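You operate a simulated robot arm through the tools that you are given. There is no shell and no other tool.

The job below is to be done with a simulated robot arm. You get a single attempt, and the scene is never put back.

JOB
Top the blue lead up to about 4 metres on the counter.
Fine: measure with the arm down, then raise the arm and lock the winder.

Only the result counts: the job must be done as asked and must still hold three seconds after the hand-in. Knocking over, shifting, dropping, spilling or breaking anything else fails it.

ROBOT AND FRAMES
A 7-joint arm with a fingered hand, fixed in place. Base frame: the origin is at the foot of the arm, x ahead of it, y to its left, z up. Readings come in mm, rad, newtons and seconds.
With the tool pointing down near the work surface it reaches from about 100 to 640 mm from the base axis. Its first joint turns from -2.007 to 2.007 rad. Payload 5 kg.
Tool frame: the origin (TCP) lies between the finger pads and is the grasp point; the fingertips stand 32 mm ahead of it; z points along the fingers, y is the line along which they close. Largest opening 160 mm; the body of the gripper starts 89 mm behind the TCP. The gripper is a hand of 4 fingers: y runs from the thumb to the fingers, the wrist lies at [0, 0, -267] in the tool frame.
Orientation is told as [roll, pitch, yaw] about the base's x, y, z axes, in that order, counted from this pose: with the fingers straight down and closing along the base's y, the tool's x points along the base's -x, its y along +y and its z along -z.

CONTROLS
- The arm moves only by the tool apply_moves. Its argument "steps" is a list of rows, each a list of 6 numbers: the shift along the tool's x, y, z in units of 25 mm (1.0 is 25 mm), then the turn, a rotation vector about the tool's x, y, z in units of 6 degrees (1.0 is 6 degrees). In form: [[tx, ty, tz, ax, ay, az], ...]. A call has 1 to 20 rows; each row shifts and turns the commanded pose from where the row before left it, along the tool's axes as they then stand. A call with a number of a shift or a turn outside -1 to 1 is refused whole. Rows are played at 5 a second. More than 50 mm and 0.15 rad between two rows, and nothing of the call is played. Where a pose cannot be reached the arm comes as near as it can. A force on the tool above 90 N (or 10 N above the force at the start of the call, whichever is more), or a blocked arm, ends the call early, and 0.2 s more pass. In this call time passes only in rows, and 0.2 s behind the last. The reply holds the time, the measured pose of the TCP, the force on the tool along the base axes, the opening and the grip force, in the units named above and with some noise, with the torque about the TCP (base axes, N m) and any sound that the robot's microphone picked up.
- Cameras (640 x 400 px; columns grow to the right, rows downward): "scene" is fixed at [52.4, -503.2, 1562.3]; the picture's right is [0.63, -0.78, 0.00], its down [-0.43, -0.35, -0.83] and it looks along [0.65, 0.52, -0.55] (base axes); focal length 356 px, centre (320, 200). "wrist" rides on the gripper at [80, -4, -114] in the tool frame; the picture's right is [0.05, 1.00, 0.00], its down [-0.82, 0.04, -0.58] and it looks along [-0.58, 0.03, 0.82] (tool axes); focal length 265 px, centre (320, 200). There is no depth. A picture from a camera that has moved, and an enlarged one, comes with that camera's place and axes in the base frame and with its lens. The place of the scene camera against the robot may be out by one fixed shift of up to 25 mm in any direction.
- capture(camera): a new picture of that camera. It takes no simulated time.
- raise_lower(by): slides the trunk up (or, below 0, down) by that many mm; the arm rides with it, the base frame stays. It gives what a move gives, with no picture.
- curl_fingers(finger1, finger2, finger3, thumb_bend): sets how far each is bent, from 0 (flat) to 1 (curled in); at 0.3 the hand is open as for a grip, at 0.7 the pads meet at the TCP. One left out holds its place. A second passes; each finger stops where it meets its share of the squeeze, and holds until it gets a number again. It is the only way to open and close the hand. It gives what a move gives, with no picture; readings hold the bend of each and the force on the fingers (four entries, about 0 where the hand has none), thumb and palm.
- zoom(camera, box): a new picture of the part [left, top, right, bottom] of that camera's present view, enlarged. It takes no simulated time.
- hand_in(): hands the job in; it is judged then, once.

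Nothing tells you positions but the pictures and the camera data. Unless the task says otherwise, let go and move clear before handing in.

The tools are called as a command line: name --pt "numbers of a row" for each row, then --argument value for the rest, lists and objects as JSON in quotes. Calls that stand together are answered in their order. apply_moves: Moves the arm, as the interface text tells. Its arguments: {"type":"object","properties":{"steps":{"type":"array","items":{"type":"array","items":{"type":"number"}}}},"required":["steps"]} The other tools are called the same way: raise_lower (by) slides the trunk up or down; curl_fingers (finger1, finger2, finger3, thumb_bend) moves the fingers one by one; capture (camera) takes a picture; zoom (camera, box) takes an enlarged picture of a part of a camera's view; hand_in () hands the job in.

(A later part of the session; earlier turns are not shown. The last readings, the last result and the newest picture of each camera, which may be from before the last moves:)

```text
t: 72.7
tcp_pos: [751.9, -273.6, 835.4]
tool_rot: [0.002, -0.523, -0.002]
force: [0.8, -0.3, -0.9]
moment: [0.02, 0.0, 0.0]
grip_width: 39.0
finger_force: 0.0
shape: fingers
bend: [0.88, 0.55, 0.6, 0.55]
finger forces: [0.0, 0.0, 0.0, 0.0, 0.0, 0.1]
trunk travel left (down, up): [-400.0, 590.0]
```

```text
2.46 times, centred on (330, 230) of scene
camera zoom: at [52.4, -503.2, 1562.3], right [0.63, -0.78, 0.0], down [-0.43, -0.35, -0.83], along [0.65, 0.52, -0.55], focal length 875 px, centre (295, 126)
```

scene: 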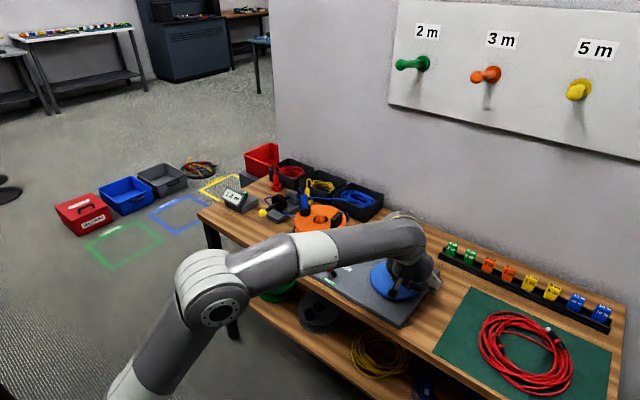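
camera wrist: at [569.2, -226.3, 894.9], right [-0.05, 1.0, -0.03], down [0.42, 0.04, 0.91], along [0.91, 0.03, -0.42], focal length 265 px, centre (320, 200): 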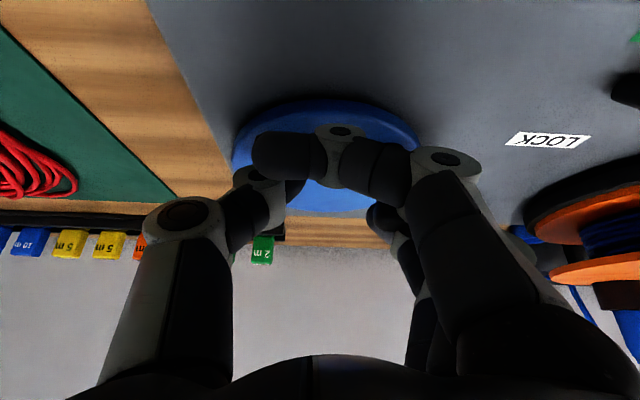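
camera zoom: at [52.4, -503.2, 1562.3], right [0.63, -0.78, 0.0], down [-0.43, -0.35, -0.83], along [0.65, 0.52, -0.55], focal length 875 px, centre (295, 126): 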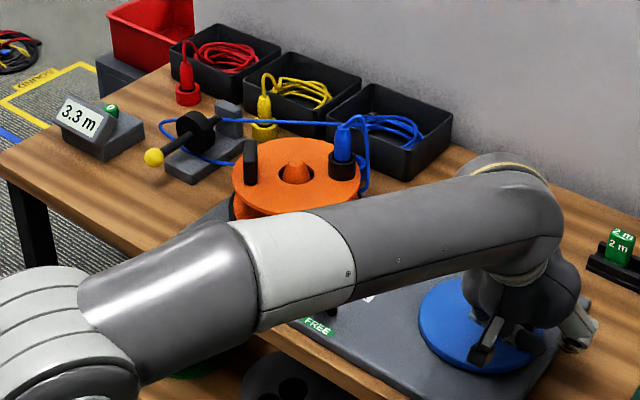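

Ploughing works smoothly: 3.3 m. Continue with the next 40°.

apply_moves --pt "-0.167 -0.012 0.097 0 0 0" --pt "-0.168 0.005 0.097 0 0 0" --pt "-0.167 0.022 0.096 0 0 0" --pt "-0.165 0.039 0.095 0 0 0" --pt "-0.161 0.055 0.093 0 0 0" --pt "-0.156 0.071 0.09 0 0 0" --pt "-0.15 0.086 0.087 0 0 0"

zoom --camera "wrist" --box '[200, 80, 440, 260]'

zoom --camera "scene" --box '[200, 150, 460, 310]'

```text
t: 74.3
tcp_pos: [783.1, -266.5, 834.5]
tool_rot: [0.0, -0.523, -0.002]
force: [0.5, 0.1, 0.6]
moment: [-0.05, 0.01, -0.02]
grip_width: 38.9
finger_force: 0.0
shape: fingers
bend: [0.88, 0.55, 0.6, 0.55]
finger forces: [0.0, 0.0, 0.0, 0.0, 0.0, 0.0]
trunk travel left (down, up): [-400.0, 590.0]
```

```text
2.22 times, centred on (320, 170) of wrist
camera zoom: at [658.4, -272.1, 892.1], right [-0.04, 1.0, -0.03], down [0.42, 0.04, 0.91], along [0.91, 0.03, -0.42], focal length 590 px, centre (320, 267)
```

zoom: 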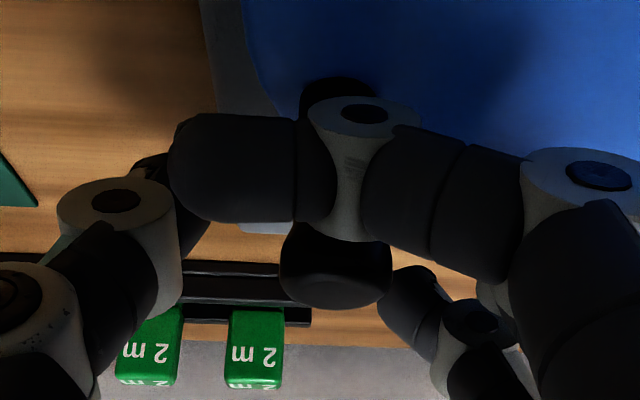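

```text
2.46 times, centred on (330, 230) of scene
camera zoom: at [52.4, -503.2, 1562.3], right [0.63, -0.78, 0.0], down [-0.43, -0.35, -0.83], along [0.65, 0.52, -0.55], focal length 875 px, centre (295, 126)
```

zoom: 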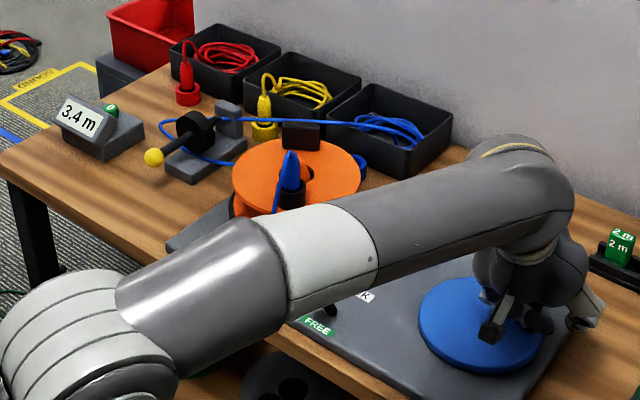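

3.4 m, peg at about θ≈300°. For the +y stretch I bring the thumb and finger2 in to the earlier cage setting and continue.

curl_fingers --finger1 0.88 --finger2 0.65 --finger3 0.72 --thumb_bend 0.66

apply_moves --pt "-0.143 0.101 0.083 0 0 0" --pt "-0.135 0.115 0.078 0 0 0" --pt "-0.126 0.128 0.073 0 0 0" --pt "-0.115 0.14 0.067 0 0 0" --pt "-0.104 0.152 0.06 0 0 0" --pt "-0.093 0.162 0.054 0 0 0"

zoom --camera "wrist" --box '[200, 80, 440, 260]'

zoom --camera "scene" --box '[200, 150, 460, 310]'

```text
t: 75.3
tcp_pos: [783.0, -268.8, 834.5]
tool_rot: [0.0, -0.525, 0.001]
force: [0.2, 0.3, -0.8]
moment: [0.01, -0.01, -0.01]
grip_width: 30.7
finger_force: 0.1
shape: fingers
bend: [0.88, 0.65, 0.72, 0.66]
finger forces: [0.0, 0.1, 0.1, 0.0, 0.0, 0.0]
trunk travel left (down, up): [-400.0, 590.0]
```

```text
t: 76.7
tcp_pos: [805.7, -247.3, 835.8]
tool_rot: [0.001, -0.523, -0.001]
force: [0.3, 0.5, 1.2]
moment: [-0.03, 0.03, -0.01]
grip_width: 30.6
finger_force: 0.0
shape: fingers
bend: [0.88, 0.65, 0.72, 0.66]
finger forces: [0.1, 0.0, 0.1, 0.0, 0.0, 0.0]
trunk travel left (down, up): [-400.0, 590.0]
```

```text
2.22 times, centred on (320, 170) of wrist
camera zoom: at [680.1, -252.0, 892.7], right [-0.04, 1.0, -0.03], down [0.42, 0.04, 0.91], along [0.91, 0.03, -0.42], focal length 590 px, centre (320, 267)
```

zoom: 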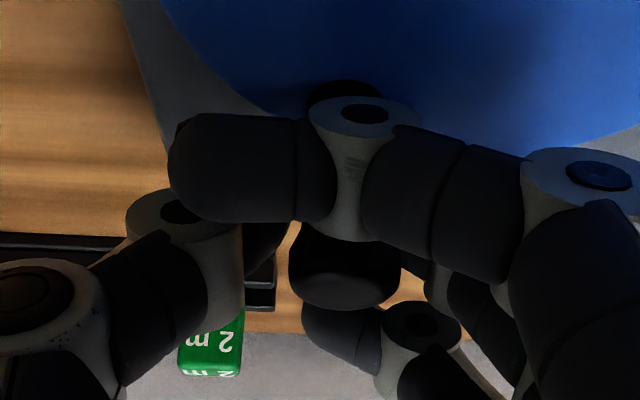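

```text
2.46 times, centred on (330, 230) of scene
camera zoom: at [52.4, -503.2, 1562.3], right [0.63, -0.78, 0.0], down [-0.43, -0.35, -0.83], along [0.65, 0.52, -0.55], focal length 875 px, centre (295, 126)
```

zoom: 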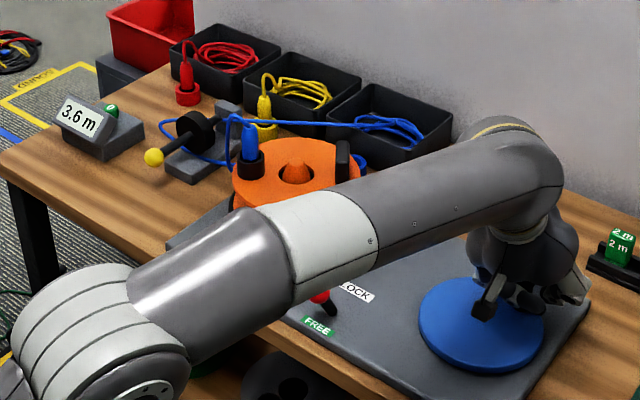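

3.6 m. Continue ~30° more.

apply_moves --pt "-0.06 0.17 0.035 0 0 0" --pt "-0.045 0.178 0.026 0 0 0" --pt "-0.03 0.184 0.017 0 0 0" --pt "-0.02 0.188 0.012 0 0 0" --pt "-0.005 0.192 0.003 0 0 0" --pt "0.01 0.193 -0.006 0 0 0"

zoom --camera "wrist" --box '[200, 80, 440, 260]'

zoom --camera "scene" --box '[200, 150, 460, 310]'

```text
t: 78.1
tcp_pos: [810.9, -219.0, 834.6]
tool_rot: [-0.001, -0.524, 0.002]
force: [9.3, -4.7, -0.2]
moment: [-0.03, 0.04, 0.28]
grip_width: 32.4
finger_force: 4.2
shape: fingers
bend: [0.88, 0.65, 0.72, 0.64]
finger forces: [0.0, 0.0, 0.0, 0.0, 8.6, 0.0]
trunk travel left (down, up): [-400.0, 590.0]
```

```text
2.22 times, centred on (320, 170) of wrist
camera zoom: at [685.2, -223.0, 892.5], right [-0.05, 1.0, -0.03], down [0.42, 0.04, 0.91], along [0.91, 0.03, -0.42], focal length 590 px, centre (320, 267)
```

zoom: 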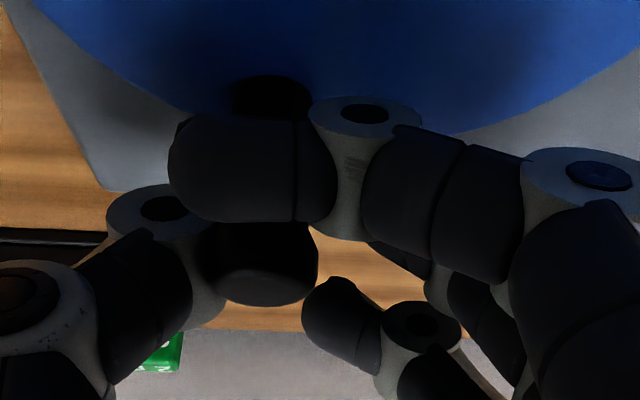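

```text
2.46 times, centred on (330, 230) of scene
camera zoom: at [52.4, -503.2, 1562.3], right [0.63, -0.78, 0.0], down [-0.43, -0.35, -0.83], along [0.65, 0.52, -0.55], focal length 875 px, centre (295, 126)
```

zoom: 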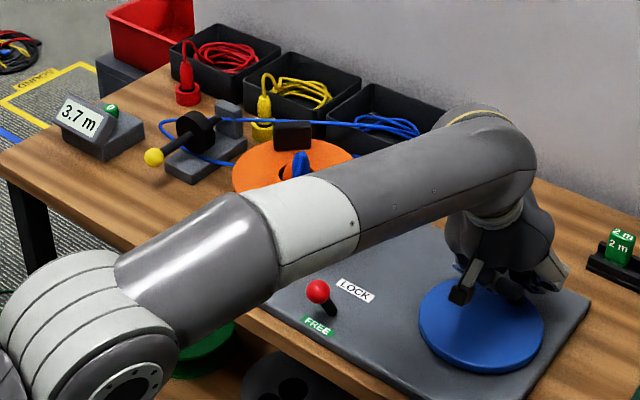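

3.7 m; the thumb is contacting off-centre, so I shift the hand back in x a little and keep pushing +y slowly.

apply_moves --pt "0.242 0.06 -0.14 0 0 0" --pt "0.03 0.16 -0.017 0 0 0" --pt "0.02 0.18 -0.012 0 0 0" --pt "0.02 0.18 -0.012 0 0 0"

zoom --camera "wrist" --box '[200, 80, 440, 260]'

zoom --camera "scene" --box '[200, 150, 460, 310]'

```text
t: 79.1
tcp_pos: [800.2, -204.8, 834.9]
tool_rot: [0.0, -0.52, -0.001]
force: [12.1, -8.5, 1.1]
moment: [-0.12, -0.28, 0.22]
grip_width: 33.7
finger_force: 5.4
shape: fingers
bend: [0.88, 0.65, 0.72, 0.63]
finger forces: [0.0, 0.1, 0.0, 0.0, 11.7, 0.0]
trunk travel left (down, up): [-400.0, 590.0]
```

```text
2.22 times, centred on (320, 170) of wrist
camera zoom: at [675.2, -209.7, 892.0], right [-0.04, 1.0, -0.03], down [0.42, 0.04, 0.91], along [0.91, 0.03, -0.42], focal length 590 px, centre (320, 267)
```

zoom: 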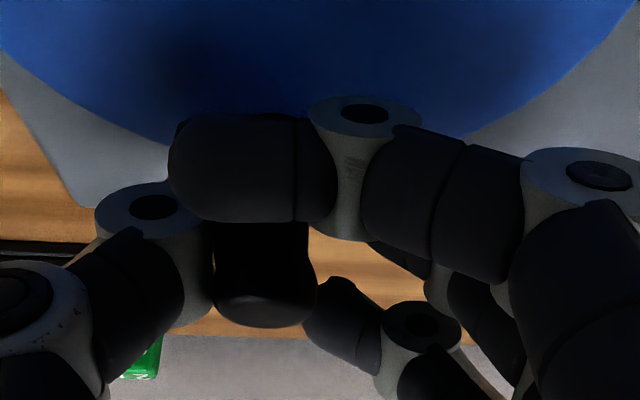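

```text
2.46 times, centred on (330, 230) of scene
camera zoom: at [52.4, -503.2, 1562.3], right [0.63, -0.78, 0.0], down [-0.43, -0.35, -0.83], along [0.65, 0.52, -0.55], focal length 875 px, centre (295, 126)
```

zoom: 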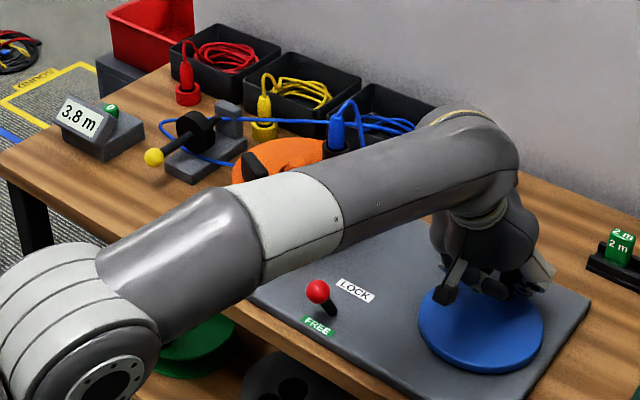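

3.8 m. Small further push, then let it settle and read.

apply_moves --pt "0.0 0.14 0.0 0 0 0" --pt "0.02 0.14 -0.012 0 0 0"

curl_fingers --finger1 0.88

zoom --camera "wrist" --box '[200, 80, 440, 260]'

zoom --camera "scene" --box '[200, 150, 460, 310]'

```text
t: 79.7
tcp_pos: [798.8, -196.4, 834.0]
tool_rot: [0.004, -0.521, -0.002]
force: [0.1, -0.8, 0.1]
moment: [0.01, 0.03, 0.01]
grip_width: 31.1
finger_force: 0.1
shape: fingers
bend: [0.88, 0.65, 0.72, 0.66]
finger forces: [0.1, 0.0, 0.0, 0.0, 0.3, 0.1]
trunk travel left (down, up): [-400.0, 590.0]
```

```text
t: 80.7
tcp_pos: [799.3, -198.3, 835.9]
tool_rot: [0.0, -0.524, 0.001]
force: [0.9, 1.6, -0.6]
moment: [0.06, -0.03, -0.03]
grip_width: 30.6
finger_force: 1.4
shape: fingers
bend: [0.88, 0.64, 0.72, 0.66]
finger forces: [0.0, 1.8, 0.1, 0.0, 0.0, 0.1]
trunk travel left (down, up): [-400.0, 590.0]
```

```text
2.22 times, centred on (320, 170) of wrist
camera zoom: at [674.1, -202.4, 892.5], right [-0.04, 1.0, -0.03], down [0.42, 0.04, 0.91], along [0.91, 0.03, -0.42], focal length 590 px, centre (320, 267)
```

zoom: 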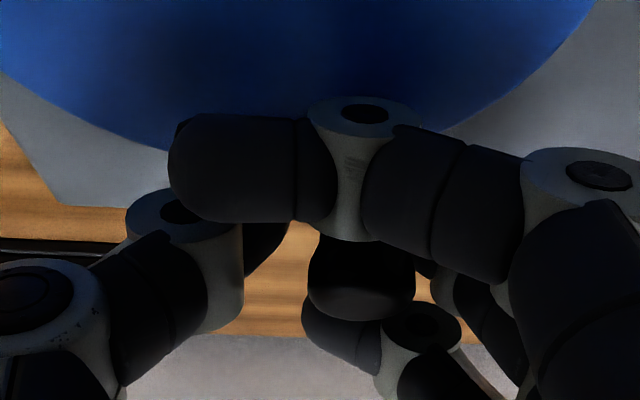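

```text
2.46 times, centred on (330, 230) of scene
camera zoom: at [52.4, -503.2, 1562.3], right [0.63, -0.78, 0.0], down [-0.43, -0.35, -0.83], along [0.65, 0.52, -0.55], focal length 875 px, centre (295, 126)
```

zoom: 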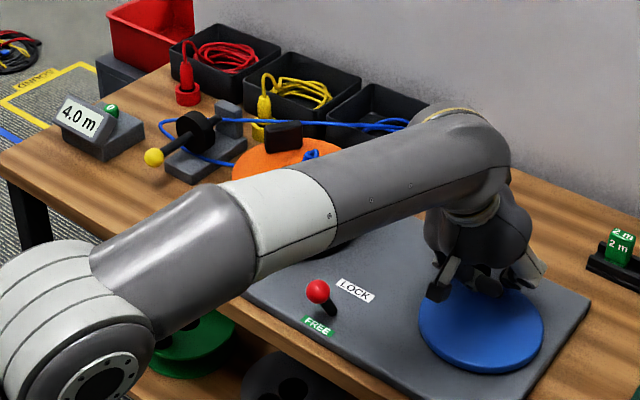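

The counter reads 4.0 m with the peg resting lightly against finger2. I open the fingers away from the peg and check that the reading holds before withdrawing.

curl_fingers --finger2 0.55 --finger3 0.55 --thumb_bend 0.55

zoom --camera "wrist" --box '[200, 80, 440, 260]'

zoom --camera "scene" --box '[200, 150, 460, 310]'

```text
t: 81.7
tcp_pos: [799.5, -198.1, 835.4]
tool_rot: [0.0, -0.524, 0.0]
force: [-0.1, -0.6, 0.2]
moment: [0.01, 0.02, 0.0]
grip_width: 38.7
finger_force: 0.2
shape: fingers
bend: [0.88, 0.55, 0.55, 0.55]
finger forces: [0.1, 0.0, 0.0, 0.0, 0.1, 0.0]
trunk travel left (down, up): [-400.0, 590.0]
```

```text
2.22 times, centred on (320, 170) of wrist
camera zoom: at [673.9, -202.6, 892.5], right [-0.04, 1.0, -0.03], down [0.42, 0.04, 0.91], along [0.91, 0.03, -0.42], focal length 590 px, centre (320, 267)
```

zoom: 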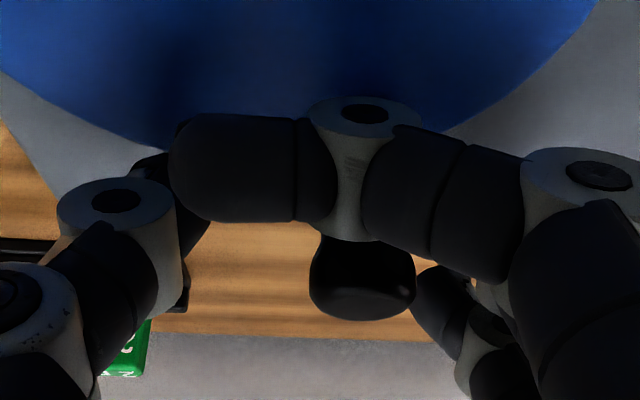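

```text
2.46 times, centred on (330, 230) of scene
camera zoom: at [52.4, -503.2, 1562.3], right [0.63, -0.78, 0.0], down [-0.43, -0.35, -0.83], along [0.65, 0.52, -0.55], focal length 875 px, centre (295, 126)
```

zoom: 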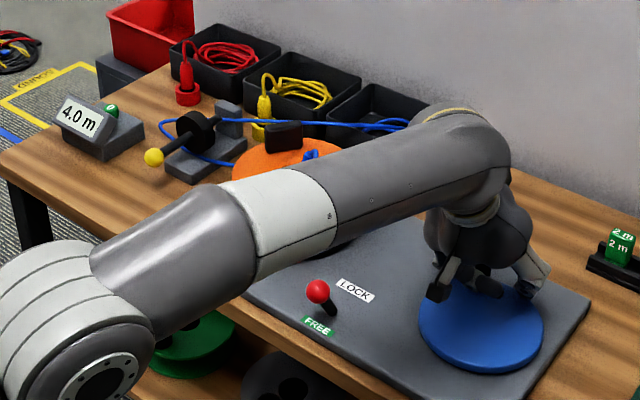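

The reading holds at 4.0 m with the peg free. I withdraw along the tool axis.

apply_moves --pt "0 0 -0.5 0 0 0" --pt "0 0 -1 0 0 0" --pt "0 0 -1 0 0 0" --pt "0 0 -1 0 0 0" --pt "0 0 -1 0 0 0" --pt "0 0 -1 0 0 0"

capture --camera "wrist"

zoom --camera "scene" --box '[200, 150, 460, 310]'

```text
t: 83.1
tcp_pos: [727.9, -199.7, 954.3]
tool_rot: [0.0, -0.524, 0.0]
force: [-0.6, -0.3, -0.3]
moment: [0.03, -0.01, 0.02]
grip_width: 39.0
finger_force: 0.0
shape: fingers
bend: [0.88, 0.55, 0.55, 0.55]
finger forces: [0.0, 0.0, 0.0, 0.0, 0.0, 0.0]
trunk travel left (down, up): [-400.0, 590.0]
```

```text
taken
camera wrist: at [604.2, -203.5, 1011.5], right [-0.04, 1.0, -0.03], down [0.42, 0.04, 0.91], along [0.91, 0.03, -0.42], focal length 265 px, centre (320, 200)
```

wrist: 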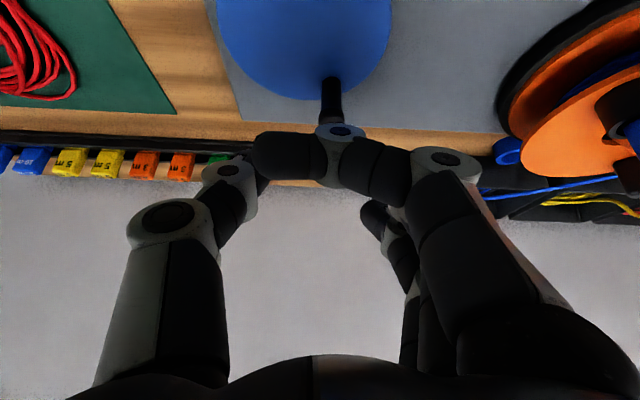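

```text
2.46 times, centred on (330, 230) of scene
camera zoom: at [52.4, -503.2, 1562.3], right [0.63, -0.78, 0.0], down [-0.43, -0.35, -0.83], along [0.65, 0.52, -0.55], focal length 875 px, centre (295, 126)
```

zoom: 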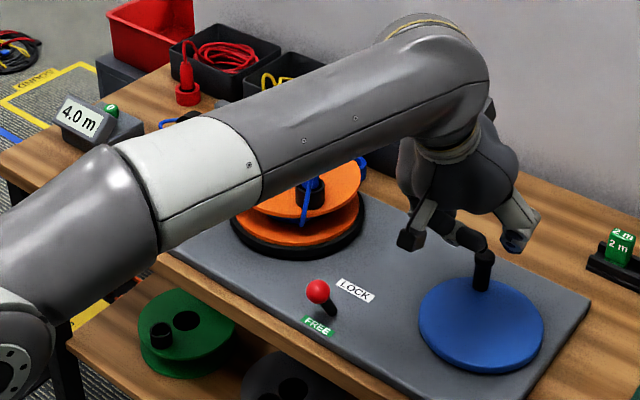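

Clear of the crank and still 4.0 m. Now I travel back, above and in front of the bench, to the measuring arm's yellow ball to raise it.

curl_fingers --finger1 0.5 --finger2 0.5 --finger3 0.5 --thumb_bend 0.5

apply_moves --pt "0.953 0 -0.908 0 0 0" --pt "0.953 0 -0.908 0 0 0" --pt "0.953 0 -0.908 0 0 0" --pt "0.953 0 -0.908 0 0 0" --pt "0 0 0 0 -1 0" --pt "0 0 0 0 -1 0" --pt "0 0 0 0 -0.5 0" --pt "0 1 0 0 0 0" --pt "0 1 0 0 0 0" --pt "0 1 0 0 0 0" --pt "0 1 0 0 0 0" --pt "0 1 0 0 0 0" --pt "0 1 0 0 0 0" --pt "0 1 0 0 0 0" --pt "0 1 0 0 0 0" --pt "0 1 0 0 0 0" --pt "0 1 0 0 0 0" --pt "0 1 0 0 0 0"

capture --camera "scene"

```text
t: 84.1
tcp_pos: [730.0, -198.7, 954.2]
tool_rot: [0.0, -0.523, -0.002]
force: [0.0, 0.5, 0.0]
moment: [0.01, 0.03, -0.01]
grip_width: 90.6
finger_force: 0.0
shape: fingers
bend: [0.5, 0.5, 0.5, 0.5]
finger forces: [0.0, 0.1, 0.1, 0.0, 0.1, 0.0]
trunk travel left (down, up): [-400.0, 590.0]
```

```text
t: 87.9
tcp_pos: [604.3, 75.6, 984.1]
tool_rot: [-0.001, -0.784, -0.002]
force: [-0.1, -0.4, -0.4]
moment: [0.01, 0.01, -0.02]
grip_width: 90.8
finger_force: 0.1
shape: fingers
bend: [0.5, 0.5, 0.5, 0.5]
finger forces: [0.1, 0.0, 0.0, 0.0, 0.0, 0.0]
trunk travel left (down, up): [-400.0, 590.0]
```

```text
taken
```

scene: 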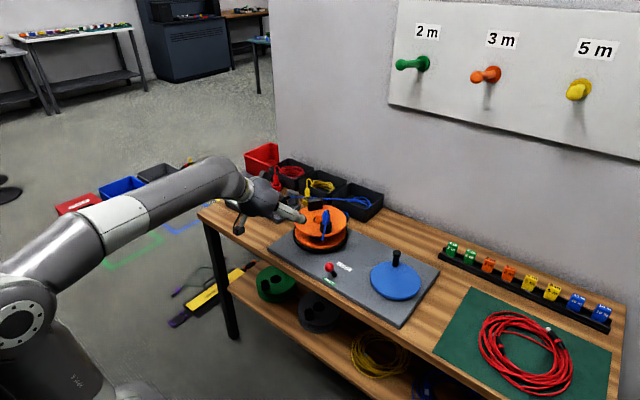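

apply_moves --pt "0 0.926 0 0 0 0" --pt "0 0.926 0 0 0 0" --pt "0 0.926 0 0 0 0" --pt "0 0.926 0 0 0 0" --pt "0 0.926 0 0 0 0" --pt "0 0.926 0 0 0 0" --pt "0 0.926 0 0 0 0" --pt "0 0.926 0 0 0 0" --pt "0 0.926 0 0 0 0" --pt "0.79 0 0.59 0 0 0" --pt "0.79 0 0.59 0 0 0"

capture --camera "wrist"

zoom --camera "scene" --box '[190, 150, 350, 270]'

```text
t: 90.3
tcp_pos: [596.0, 287.1, 935.8]
tool_rot: [0.001, -0.786, -0.001]
force: [0.2, -0.2, 0.1]
moment: [0.03, -0.01, 0.02]
grip_width: 90.6
finger_force: 0.1
shape: fingers
bend: [0.5, 0.5, 0.5, 0.5]
finger forces: [0.1, 0.0, 0.0, 0.1, 0.0, 0.0]
trunk travel left (down, up): [-400.0, 590.0]
```

```text
taken
camera wrist: at [460.7, 281.9, 958.7], right [-0.04, 1.0, -0.04], down [0.17, 0.04, 0.98], along [0.98, 0.03, -0.17], focal length 265 px, centre (320, 200)
```

wrist: 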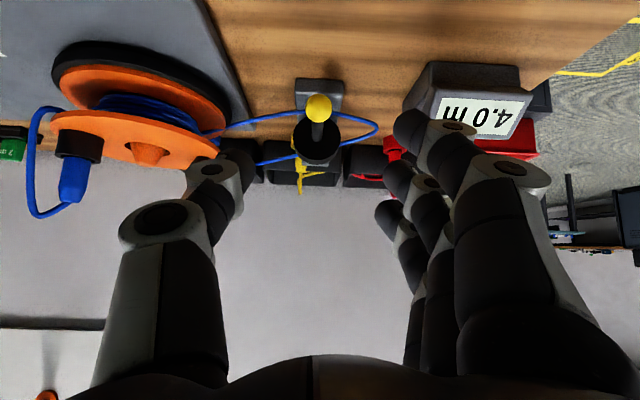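

```text
3.33 times, centred on (270, 210) of scene
camera zoom: at [52.4, -503.2, 1562.3], right [0.63, -0.78, 0.0], down [-0.43, -0.35, -0.83], along [0.65, 0.52, -0.55], focal length 1185 px, centre (487, 167)
```

zoom: 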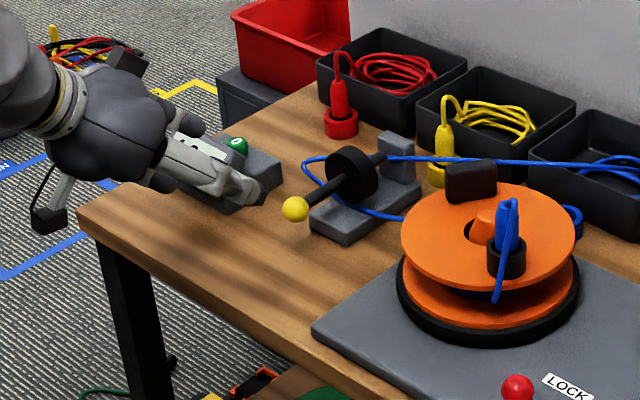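

apply_moves --pt "0 -0.02 0.99 0 0 0" --pt "0 -0.02 0.99 0 0 0" --pt "0 -0.02 0.99 0 0 0" --pt "0 -0.01 0.99 0 0 0" --pt "0 0 0.99 0 0 0" --pt "0 0 0.99 0 0 0"

capture --camera "wrist"

```text
t: 91.7
tcp_pos: [700.9, 284.1, 831.8]
tool_rot: [0.002, -0.785, -0.002]
force: [-0.4, -1.0, 0.3]
moment: [0.01, 0.02, -0.03]
grip_width: 90.8
finger_force: 0.0
shape: fingers
bend: [0.5, 0.5, 0.5, 0.5]
finger forces: [0.0, 0.0, 0.1, 0.0, 0.0, 0.0]
trunk travel left (down, up): [-400.0, 590.0]
```

```text
taken
camera wrist: at [564.3, 279.4, 854.7], right [-0.04, 1.0, -0.04], down [0.17, 0.04, 0.98], along [0.99, 0.03, -0.17], focal length 265 px, centre (320, 200)
```

wrist: 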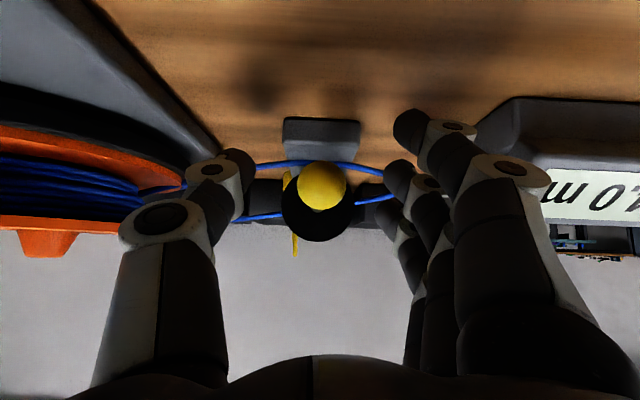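

The ball is centred in the hand. I close finger2 and thumb on it a bit firmer than before.

curl_fingers --finger1 0.5 --finger2 0.73 --finger3 0.6 --thumb_bend 0.72

apply_moves --pt "-0.14 0 -0.14 0 0 0" --pt "-0.14 0 -0.14 0 0 0"

capture --camera "wrist"

zoom --camera "scene" --box '[190, 150, 350, 270]'

```text
t: 92.7
tcp_pos: [700.8, 282.4, 831.2]
tool_rot: [0.0, -0.787, -0.002]
force: [7.5, -3.0, -0.3]
moment: [-0.04, -0.07, -0.05]
grip_width: 61.8
finger_force: 10.1
shape: fingers
bend: [0.5, 0.67, 0.6, 0.68]
finger forces: [0.0, 8.7, 0.0, 0.0, 11.9, 0.1]
trunk travel left (down, up): [-400.0, 590.0]
```

```text
t: 93.3
tcp_pos: [699.6, 283.1, 841.3]
tool_rot: [0.0, -0.783, -0.002]
force: [5.0, -3.3, -1.8]
moment: [-0.07, -0.01, -0.03]
grip_width: 62.1
finger_force: 9.9
shape: fingers
bend: [0.5, 0.67, 0.6, 0.68]
finger forces: [0.0, 8.2, 0.0, 0.0, 12.0, 0.0]
trunk travel left (down, up): [-400.0, 590.0]
```

```text
taken
camera wrist: at [565.4, 278.9, 863.4], right [-0.04, 1.0, -0.04], down [0.17, 0.04, 0.98], along [0.98, 0.03, -0.17], focal length 265 px, centre (320, 200)
```

wrist: 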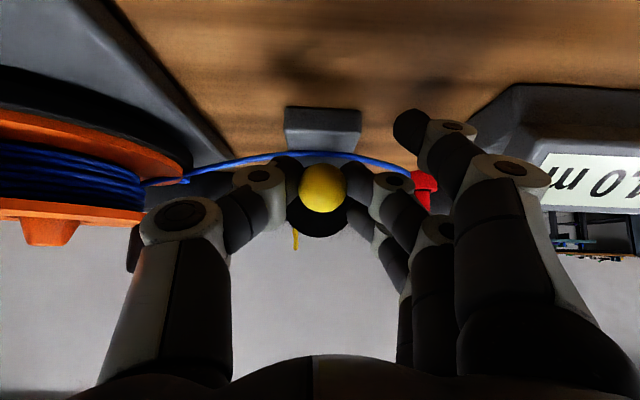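

```text
3.33 times, centred on (270, 210) of scene
camera zoom: at [52.4, -503.2, 1562.3], right [0.63, -0.78, 0.0], down [-0.43, -0.35, -0.83], along [0.65, 0.52, -0.55], focal length 1185 px, centre (487, 167)
```

zoom: 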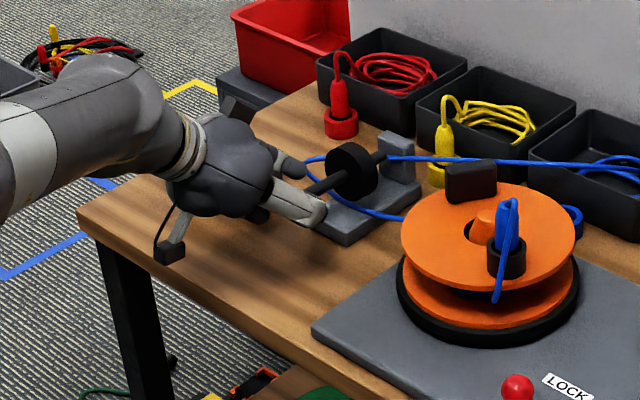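

The ball follows upward. I continue along the arc in small steps.

apply_moves --pt "-0.179 0 -0.153 0 0 0" --pt "-0.179 0 -0.153 0 0 0" --pt "-0.192 0 -0.137 0 0 0" --pt "-0.192 0 -0.137 0 0 0" --pt "-0.203 0 -0.12 0 0 0" --pt "-0.203 0 -0.12 0 0 0"

capture --camera "wrist"

zoom --camera "scene" --box '[190, 150, 350, 270]'

```text
t: 94.7
tcp_pos: [708.9, 282.5, 875.6]
tool_rot: [0.001, -0.786, -0.002]
force: [4.9, -3.6, -2.1]
moment: [-0.09, 0.05, -0.06]
grip_width: 61.7
finger_force: 9.1
shape: fingers
bend: [0.5, 0.68, 0.6, 0.68]
finger forces: [0.1, 7.9, 0.0, 0.0, 10.8, 0.0]
trunk travel left (down, up): [-400.0, 590.0]
```

```text
taken
camera wrist: at [571.6, 278.9, 898.3], right [-0.04, 1.0, -0.04], down [0.17, 0.04, 0.98], along [0.98, 0.03, -0.17], focal length 265 px, centre (320, 200)
```

wrist: 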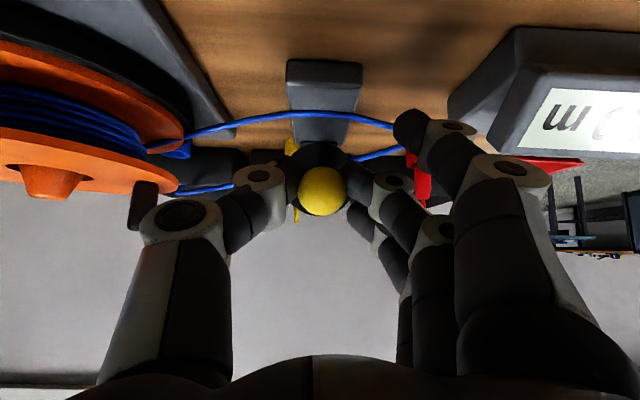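

```text
3.33 times, centred on (270, 210) of scene
camera zoom: at [52.4, -503.2, 1562.3], right [0.63, -0.78, 0.0], down [-0.43, -0.35, -0.83], along [0.65, 0.52, -0.55], focal length 1185 px, centre (487, 167)
```

zoom: 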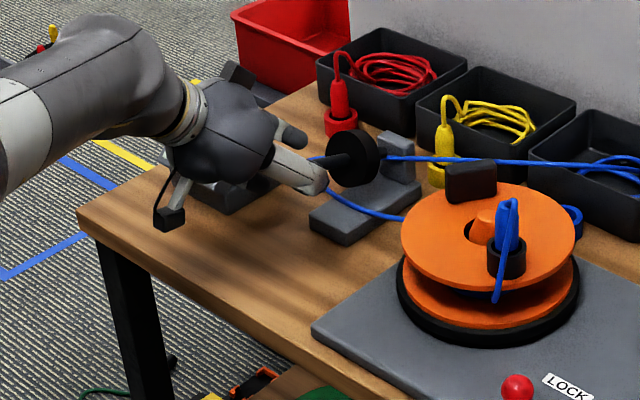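

apply_moves --pt "-0.213 0 -0.102 0 0 0" --pt "-0.213 0 -0.102 0 0 0" --pt "-0.22 0 -0.082 0 0 0" --pt "-0.22 0 -0.082 0 0 0" --pt "-0.227 0 -0.062 0 0 0" --pt "-0.227 0 -0.062 0 0 0"

capture --camera "wrist"

zoom --camera "scene" --box '[190, 150, 350, 270]'

```text
t: 96.1
tcp_pos: [723.7, 284.6, 906.5]
tool_rot: [-0.001, -0.782, -0.001]
force: [4.0, -5.3, -2.6]
moment: [-0.06, 0.06, -0.05]
grip_width: 61.7
finger_force: 9.4
shape: fingers
bend: [0.5, 0.68, 0.6, 0.68]
finger forces: [0.1, 7.3, 0.1, 0.0, 11.8, 0.0]
trunk travel left (down, up): [-400.0, 590.0]
```

```text
taken
camera wrist: at [586.5, 279.6, 930.1], right [-0.03, 1.0, -0.04], down [0.17, 0.04, 0.98], along [0.98, 0.03, -0.17], focal length 265 px, centre (320, 200)
```

wrist: 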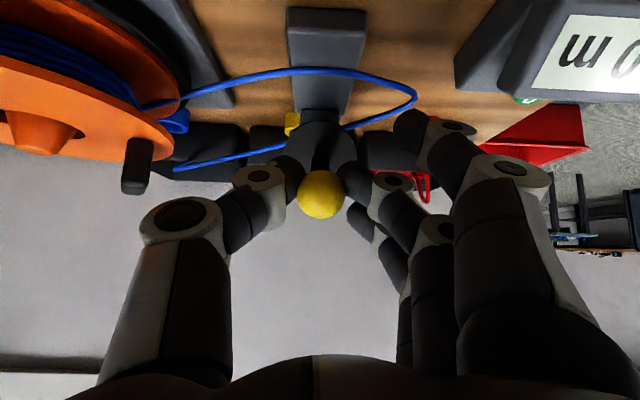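

```text
3.33 times, centred on (270, 210) of scene
camera zoom: at [52.4, -503.2, 1562.3], right [0.63, -0.78, 0.0], down [-0.43, -0.35, -0.83], along [0.65, 0.52, -0.55], focal length 1185 px, centre (487, 167)
```

zoom: 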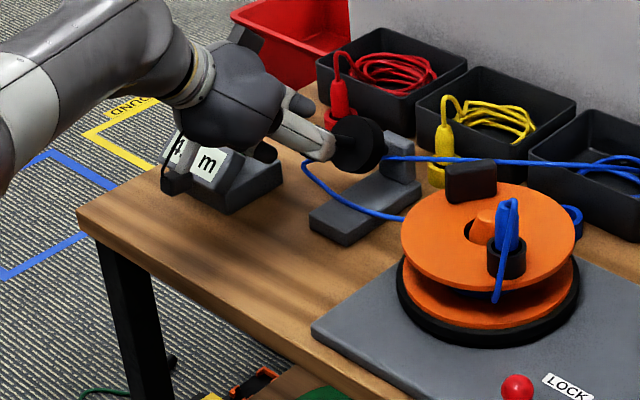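

apply_moves --pt "-0.232 0 -0.043 0 0 0" --pt "-0.232 0 -0.043 0 0 0" --pt "-0.235 0 -0.023 0 0 0" --pt "-0.235 0 -0.023 0 0 0"

capture --camera "wrist"

zoom --camera "scene" --box '[190, 150, 350, 270]'

```text
t: 97.1
tcp_pos: [734.0, 285.5, 923.9]
tool_rot: [-0.003, -0.776, 0.0]
force: [-11.0, -6.6, -21.3]
moment: [0.0, 0.45, -0.12]
grip_width: 62.8
finger_force: 12.1
shape: fingers
bend: [0.5, 0.68, 0.6, 0.68]
finger forces: [0.0, 8.9, 0.0, 0.1, 15.4, 0.0]
trunk travel left (down, up): [-400.0, 590.0]
```

```text
taken
camera wrist: at [598.6, 280.5, 947.1], right [-0.04, 1.0, -0.04], down [0.18, 0.04, 0.98], along [0.98, 0.03, -0.18], focal length 265 px, centre (320, 200)
```

wrist: 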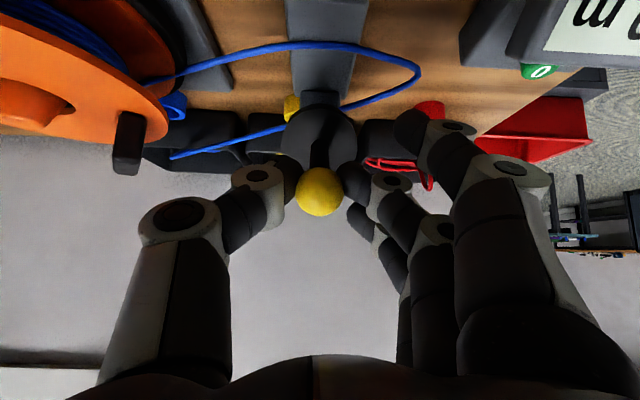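

```text
3.33 times, centred on (270, 210) of scene
camera zoom: at [52.4, -503.2, 1562.3], right [0.63, -0.78, 0.0], down [-0.43, -0.35, -0.83], along [0.65, 0.52, -0.55], focal length 1185 px, centre (487, 167)
```

zoom: 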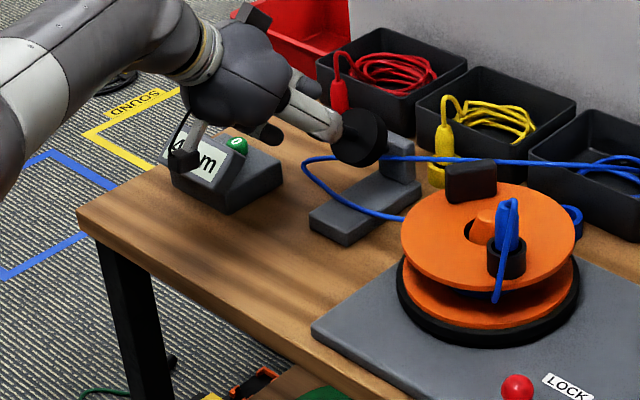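

The arm reached its upper stop (ball back at its original raised place, ~21 N reaction). I relieve slightly, open the hand and back out.

apply_moves --pt "0.12 0 0.0 0 0 0"

curl_fingers --finger1 0.5 --finger2 0.5 --finger3 0.5 --thumb_bend 0.5

apply_moves --pt "0 0 -0.6 0 0 0" --pt "0 0 -1 0 0 0" --pt "0 0 -1 0 0 0" --pt "0 0 -1 0 0 0" --pt "0 0 -1 0 0 0" --pt "0 0 -1 0 0 0"

capture --camera "wrist"

zoom --camera "scene" --box '[190, 150, 350, 270]'

```text
t: 97.5
tcp_pos: [734.7, 284.6, 923.3]
tool_rot: [-0.002, -0.783, 0.0]
force: [-4.6, -3.7, -20.6]
moment: [0.08, 0.32, -0.04]
grip_width: 62.7
finger_force: 11.9
shape: fingers
bend: [0.5, 0.68, 0.6, 0.68]
finger forces: [0.0, 9.8, 0.0, 0.0, 13.4, 0.0]
trunk travel left (down, up): [-400.0, 590.0]
```

```text
t: 98.5
tcp_pos: [733.5, 283.1, 924.4]
tool_rot: [0.0, -0.785, 0.001]
force: [1.4, -0.4, 0.5]
moment: [0.03, -0.01, 0.03]
grip_width: 90.6
finger_force: 0.1
shape: fingers
bend: [0.5, 0.5, 0.5, 0.5]
finger forces: [0.0, 0.0, 0.0, 0.0, 0.0, 0.0]
trunk travel left (down, up): [-400.0, 590.0]
```

```text
t: 99.9
tcp_pos: [633.8, 285.0, 1023.9]
tool_rot: [0.001, -0.787, 0.002]
force: [0.4, 0.1, -1.0]
moment: [-0.02, -0.01, 0.0]
grip_width: 90.5
finger_force: 0.0
shape: fingers
bend: [0.5, 0.5, 0.5, 0.5]
finger forces: [0.2, 0.0, 0.0, 0.0, 0.0, 0.0]
trunk travel left (down, up): [-400.0, 590.0]
```

```text
taken
camera wrist: at [497.8, 280.0, 1045.9], right [-0.04, 1.0, -0.04], down [0.17, 0.04, 0.98], along [0.98, 0.03, -0.17], focal length 265 px, centre (320, 200)
```

wrist: 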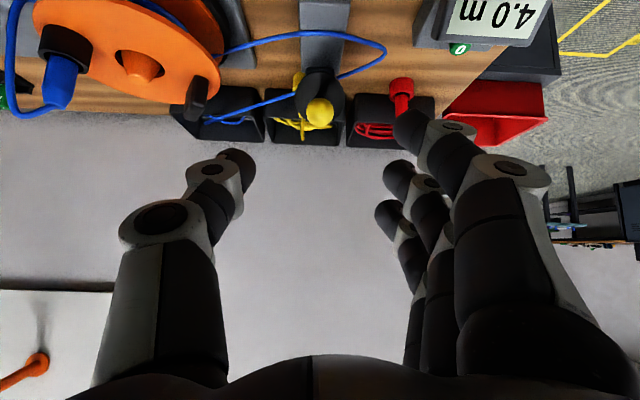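

```text
3.33 times, centred on (270, 210) of scene
camera zoom: at [52.4, -503.2, 1562.3], right [0.63, -0.78, 0.0], down [-0.43, -0.35, -0.83], along [0.65, 0.52, -0.55], focal length 1185 px, centre (487, 167)
```

zoom: 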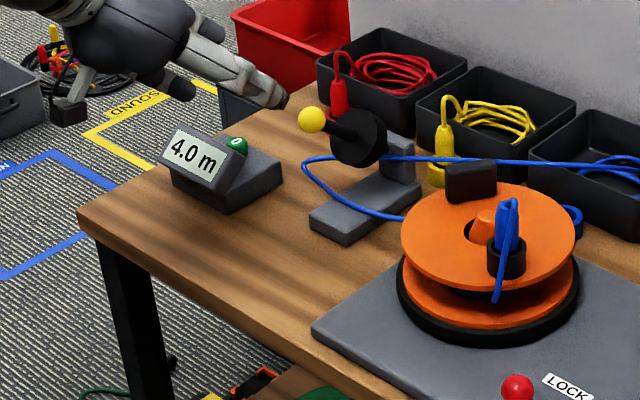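

The arm is raised and stays up, counter still 4.0 m. Now to the lever for LOCK: I travel back and stage behind the red ball at its FREE position.

apply_moves --pt "0 0 0 0 1 0" --pt "0 0 0 0 1 0" --pt "0 0 0 0 0.5 0" --pt "0.235 -0.936 0.061 0 0 0" --pt "0.235 -0.936 0.061 0 0 0" --pt "0.235 -0.936 0.061 0 0 0" --pt "0.235 -0.936 0.061 0 0 0" --pt "0.235 -0.936 0.061 0 0 0" --pt "0.235 -0.936 0.061 0 0 0" --pt "0.235 -0.936 0.061 0 0 0" --pt "0.235 -0.936 0.061 0 0 0" --pt "0.235 -0.936 0.061 0 0 0" --pt "0.235 -0.936 0.061 0 0 0" --pt "0.235 -0.936 0.061 0 0 0" --pt "0.235 -0.936 0.061 0 0 0" --pt "0.235 -0.936 0.061 0 0 0" --pt "0.235 -0.936 0.061 0 0 0" --pt "0.235 -0.936 0.061 0 0 0"

capture --camera "wrist"

capture --camera "scene"

```text
t: 103.7
tcp_pos: [567.6, -67.7, 961.0]
tool_rot: [0.0, -0.522, 0.002]
force: [-0.1, 0.0, 0.8]
moment: [0.02, -0.01, -0.01]
grip_width: 90.9
finger_force: 0.0
shape: fingers
bend: [0.5, 0.5, 0.5, 0.5]
finger forces: [0.1, 0.0, 0.1, 0.0, 0.0, 0.0]
trunk travel left (down, up): [-400.0, 590.0]
```

```text
taken
camera wrist: at [442.8, -72.5, 1018.1], right [-0.04, 1.0, -0.03], down [0.42, 0.04, 0.91], along [0.91, 0.03, -0.42], focal length 265 px, centre (320, 200)
```

wrist: 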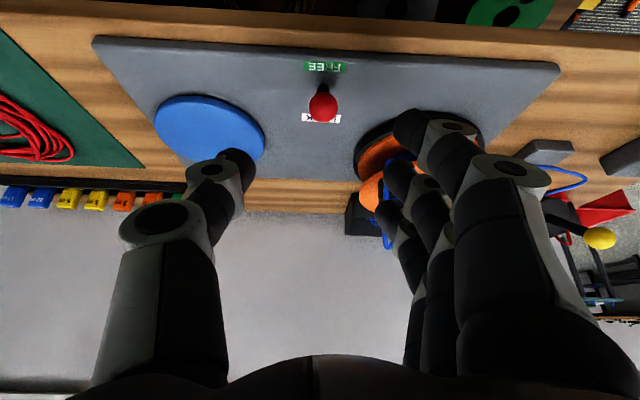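

```text
taken
```

scene: 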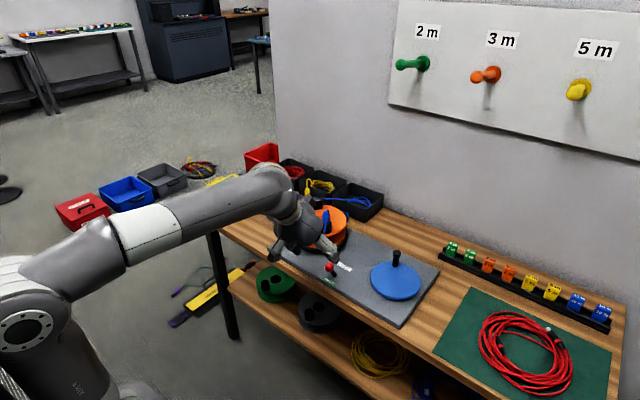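

curl_fingers --finger1 0.57 --finger2 0.57 --finger3 0.57 --thumb_bend 0.57

apply_moves --pt "0.308 0.068 0 0 0 0" --pt "0 0 0.9 0 0 0" --pt "0 0 0.9 0 0 0" --pt "0 0 0.9 0 0 0" --pt "0 0 0.9 0 0 0" --pt "0 0 0.9 0 0 0" --pt "0 0 0.85 0 0 0"

capture --camera "wrist"

zoom --camera "scene" --box '[270, 190, 400, 290]'

```text
t: 104.7
tcp_pos: [568.6, -68.4, 961.5]
tool_rot: [0.0, -0.524, 0.0]
force: [-0.3, -1.1, -1.2]
moment: [0.0, 0.03, -0.03]
grip_width: 69.0
finger_force: 0.0
shape: fingers
bend: [0.56, 0.56, 0.56, 0.56]
finger forces: [0.0, 0.0, 0.0, 0.0, 0.0, 0.0]
trunk travel left (down, up): [-400.0, 590.0]
```

```text
t: 106.3
tcp_pos: [629.4, -66.5, 840.8]
tool_rot: [-0.001, -0.524, 0.001]
force: [-0.7, 0.0, -0.7]
moment: [0.04, 0.03, -0.01]
grip_width: 69.1
finger_force: 0.0
shape: fingers
bend: [0.56, 0.56, 0.56, 0.56]
finger forces: [0.0, 0.0, 0.0, 0.0, 0.1, 0.0]
trunk travel left (down, up): [-400.0, 590.0]
```

```text
taken
camera wrist: at [504.3, -70.7, 897.7], right [-0.04, 1.0, -0.03], down [0.42, 0.04, 0.91], along [0.91, 0.03, -0.42], focal length 265 px, centre (320, 200)
```

wrist: 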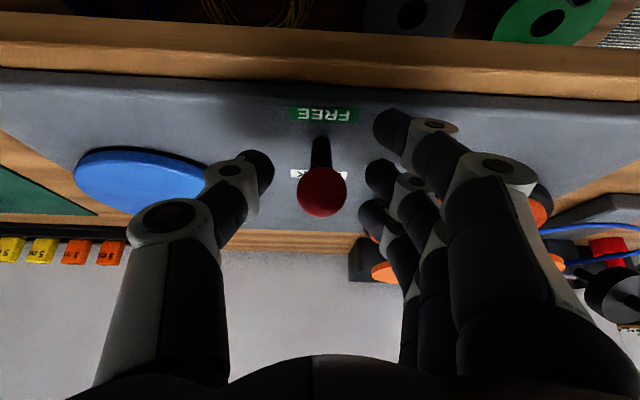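

```text
4.00 times, centred on (335, 240) of scene
camera zoom: at [52.4, -503.2, 1562.3], right [0.63, -0.78, 0.0], down [-0.43, -0.35, -0.83], along [0.65, 0.52, -0.55], focal length 1422 px, centre (260, 40)
```

zoom: 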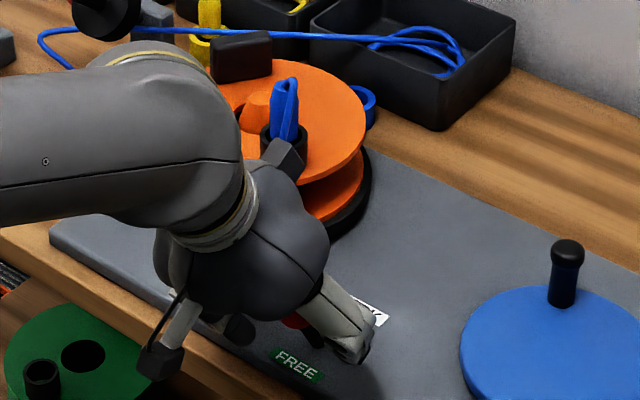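

curl_fingers --finger1 0.68 --finger2 0.72 --finger3 0.68 --thumb_bend 0.71

apply_moves --pt "-0.331 0 0.011 0 0 0" --pt "-0.323 0 0.057 0 0 0" --pt "-0.315 0 0.103 0 0 0" --pt "-0.296 0 0.143 0 0 0"

capture --camera "wrist"

zoom --camera "scene" --box '[270, 190, 400, 290]'

```text
t: 107.3
tcp_pos: [630.1, -66.3, 839.7]
tool_rot: [0.001, -0.521, -0.002]
force: [3.5, -2.0, -5.9]
moment: [0.01, -0.03, -0.02]
grip_width: 30.2
finger_force: 8.4
shape: fingers
bend: [0.68, 0.69, 0.68, 0.68]
finger forces: [0.0, 7.4, 0.1, 0.1, 8.7, 0.0]
trunk travel left (down, up): [-400.0, 590.0]
```

```text
t: 108.3
tcp_pos: [660.7, -66.4, 846.9]
tool_rot: [0.0, -0.52, 0.0]
force: [-2.7, -4.5, -14.6]
moment: [-0.01, 0.24, -0.02]
grip_width: 30.7
finger_force: 9.7
shape: fingers
bend: [0.68, 0.69, 0.68, 0.68]
finger forces: [0.1, 9.1, 0.0, 0.1, 10.5, 0.0]
trunk travel left (down, up): [-400.0, 590.0]
```

```text
taken
camera wrist: at [535.5, -70.4, 905.4], right [-0.04, 1.0, -0.03], down [0.42, 0.04, 0.91], along [0.91, 0.03, -0.42], focal length 265 px, centre (320, 200)
```

wrist: 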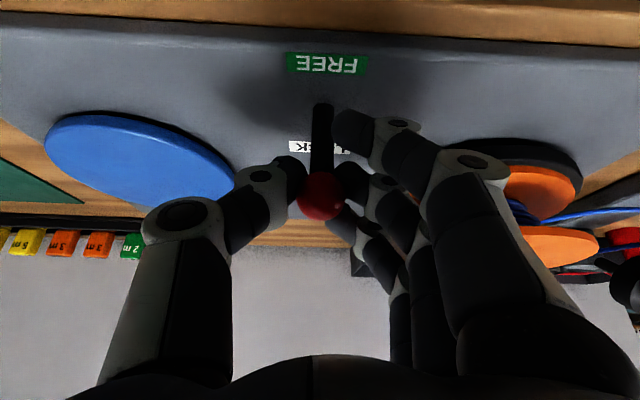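

```text
4.00 times, centred on (335, 240) of scene
camera zoom: at [52.4, -503.2, 1562.3], right [0.63, -0.78, 0.0], down [-0.43, -0.35, -0.83], along [0.65, 0.52, -0.55], focal length 1422 px, centre (260, 40)
```

zoom: 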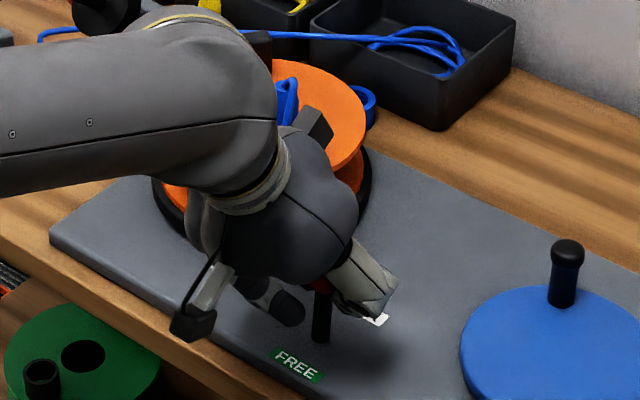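

apply_moves --pt "-0.262 0 0.2 0 0 0" --pt "-0.24 0 0.235 0 0 0" --pt "-0.205 0 0.26 0 0 0" --pt "-0.175 0 0.281 0 0 0"

capture --camera "wrist"

zoom --camera "scene" --box '[270, 190, 400, 290]'

```text
t: 109.3
tcp_pos: [691.6, -66.1, 840.7]
tool_rot: [-0.001, -0.528, 0.001]
force: [-9.0, -3.5, -8.7]
moment: [-0.05, 0.18, -0.09]
grip_width: 32.5
finger_force: 8.6
shape: fingers
bend: [0.67, 0.7, 0.68, 0.68]
finger forces: [1.5, 5.6, 0.0, 0.0, 9.9, 0.0]
trunk travel left (down, up): [-400.0, 590.0]
```

```text
taken
camera wrist: at [566.8, -69.2, 897.7], right [-0.04, 1.0, -0.03], down [0.41, 0.04, 0.91], along [0.91, 0.03, -0.42], focal length 265 px, centre (320, 200)
```

wrist: 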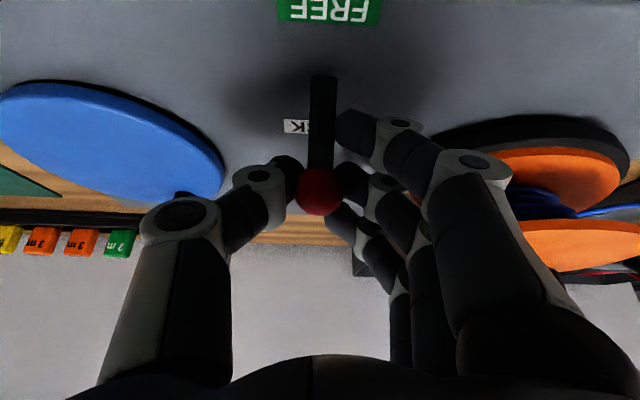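

```text
4.00 times, centred on (335, 240) of scene
camera zoom: at [52.4, -503.2, 1562.3], right [0.63, -0.78, 0.0], down [-0.43, -0.35, -0.83], along [0.65, 0.52, -0.55], focal length 1422 px, centre (260, 40)
```

zoom: 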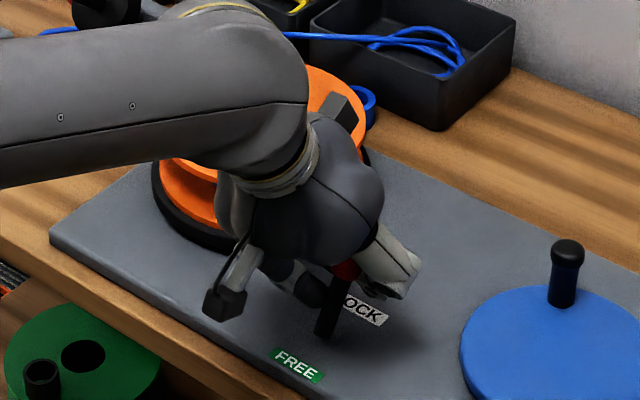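

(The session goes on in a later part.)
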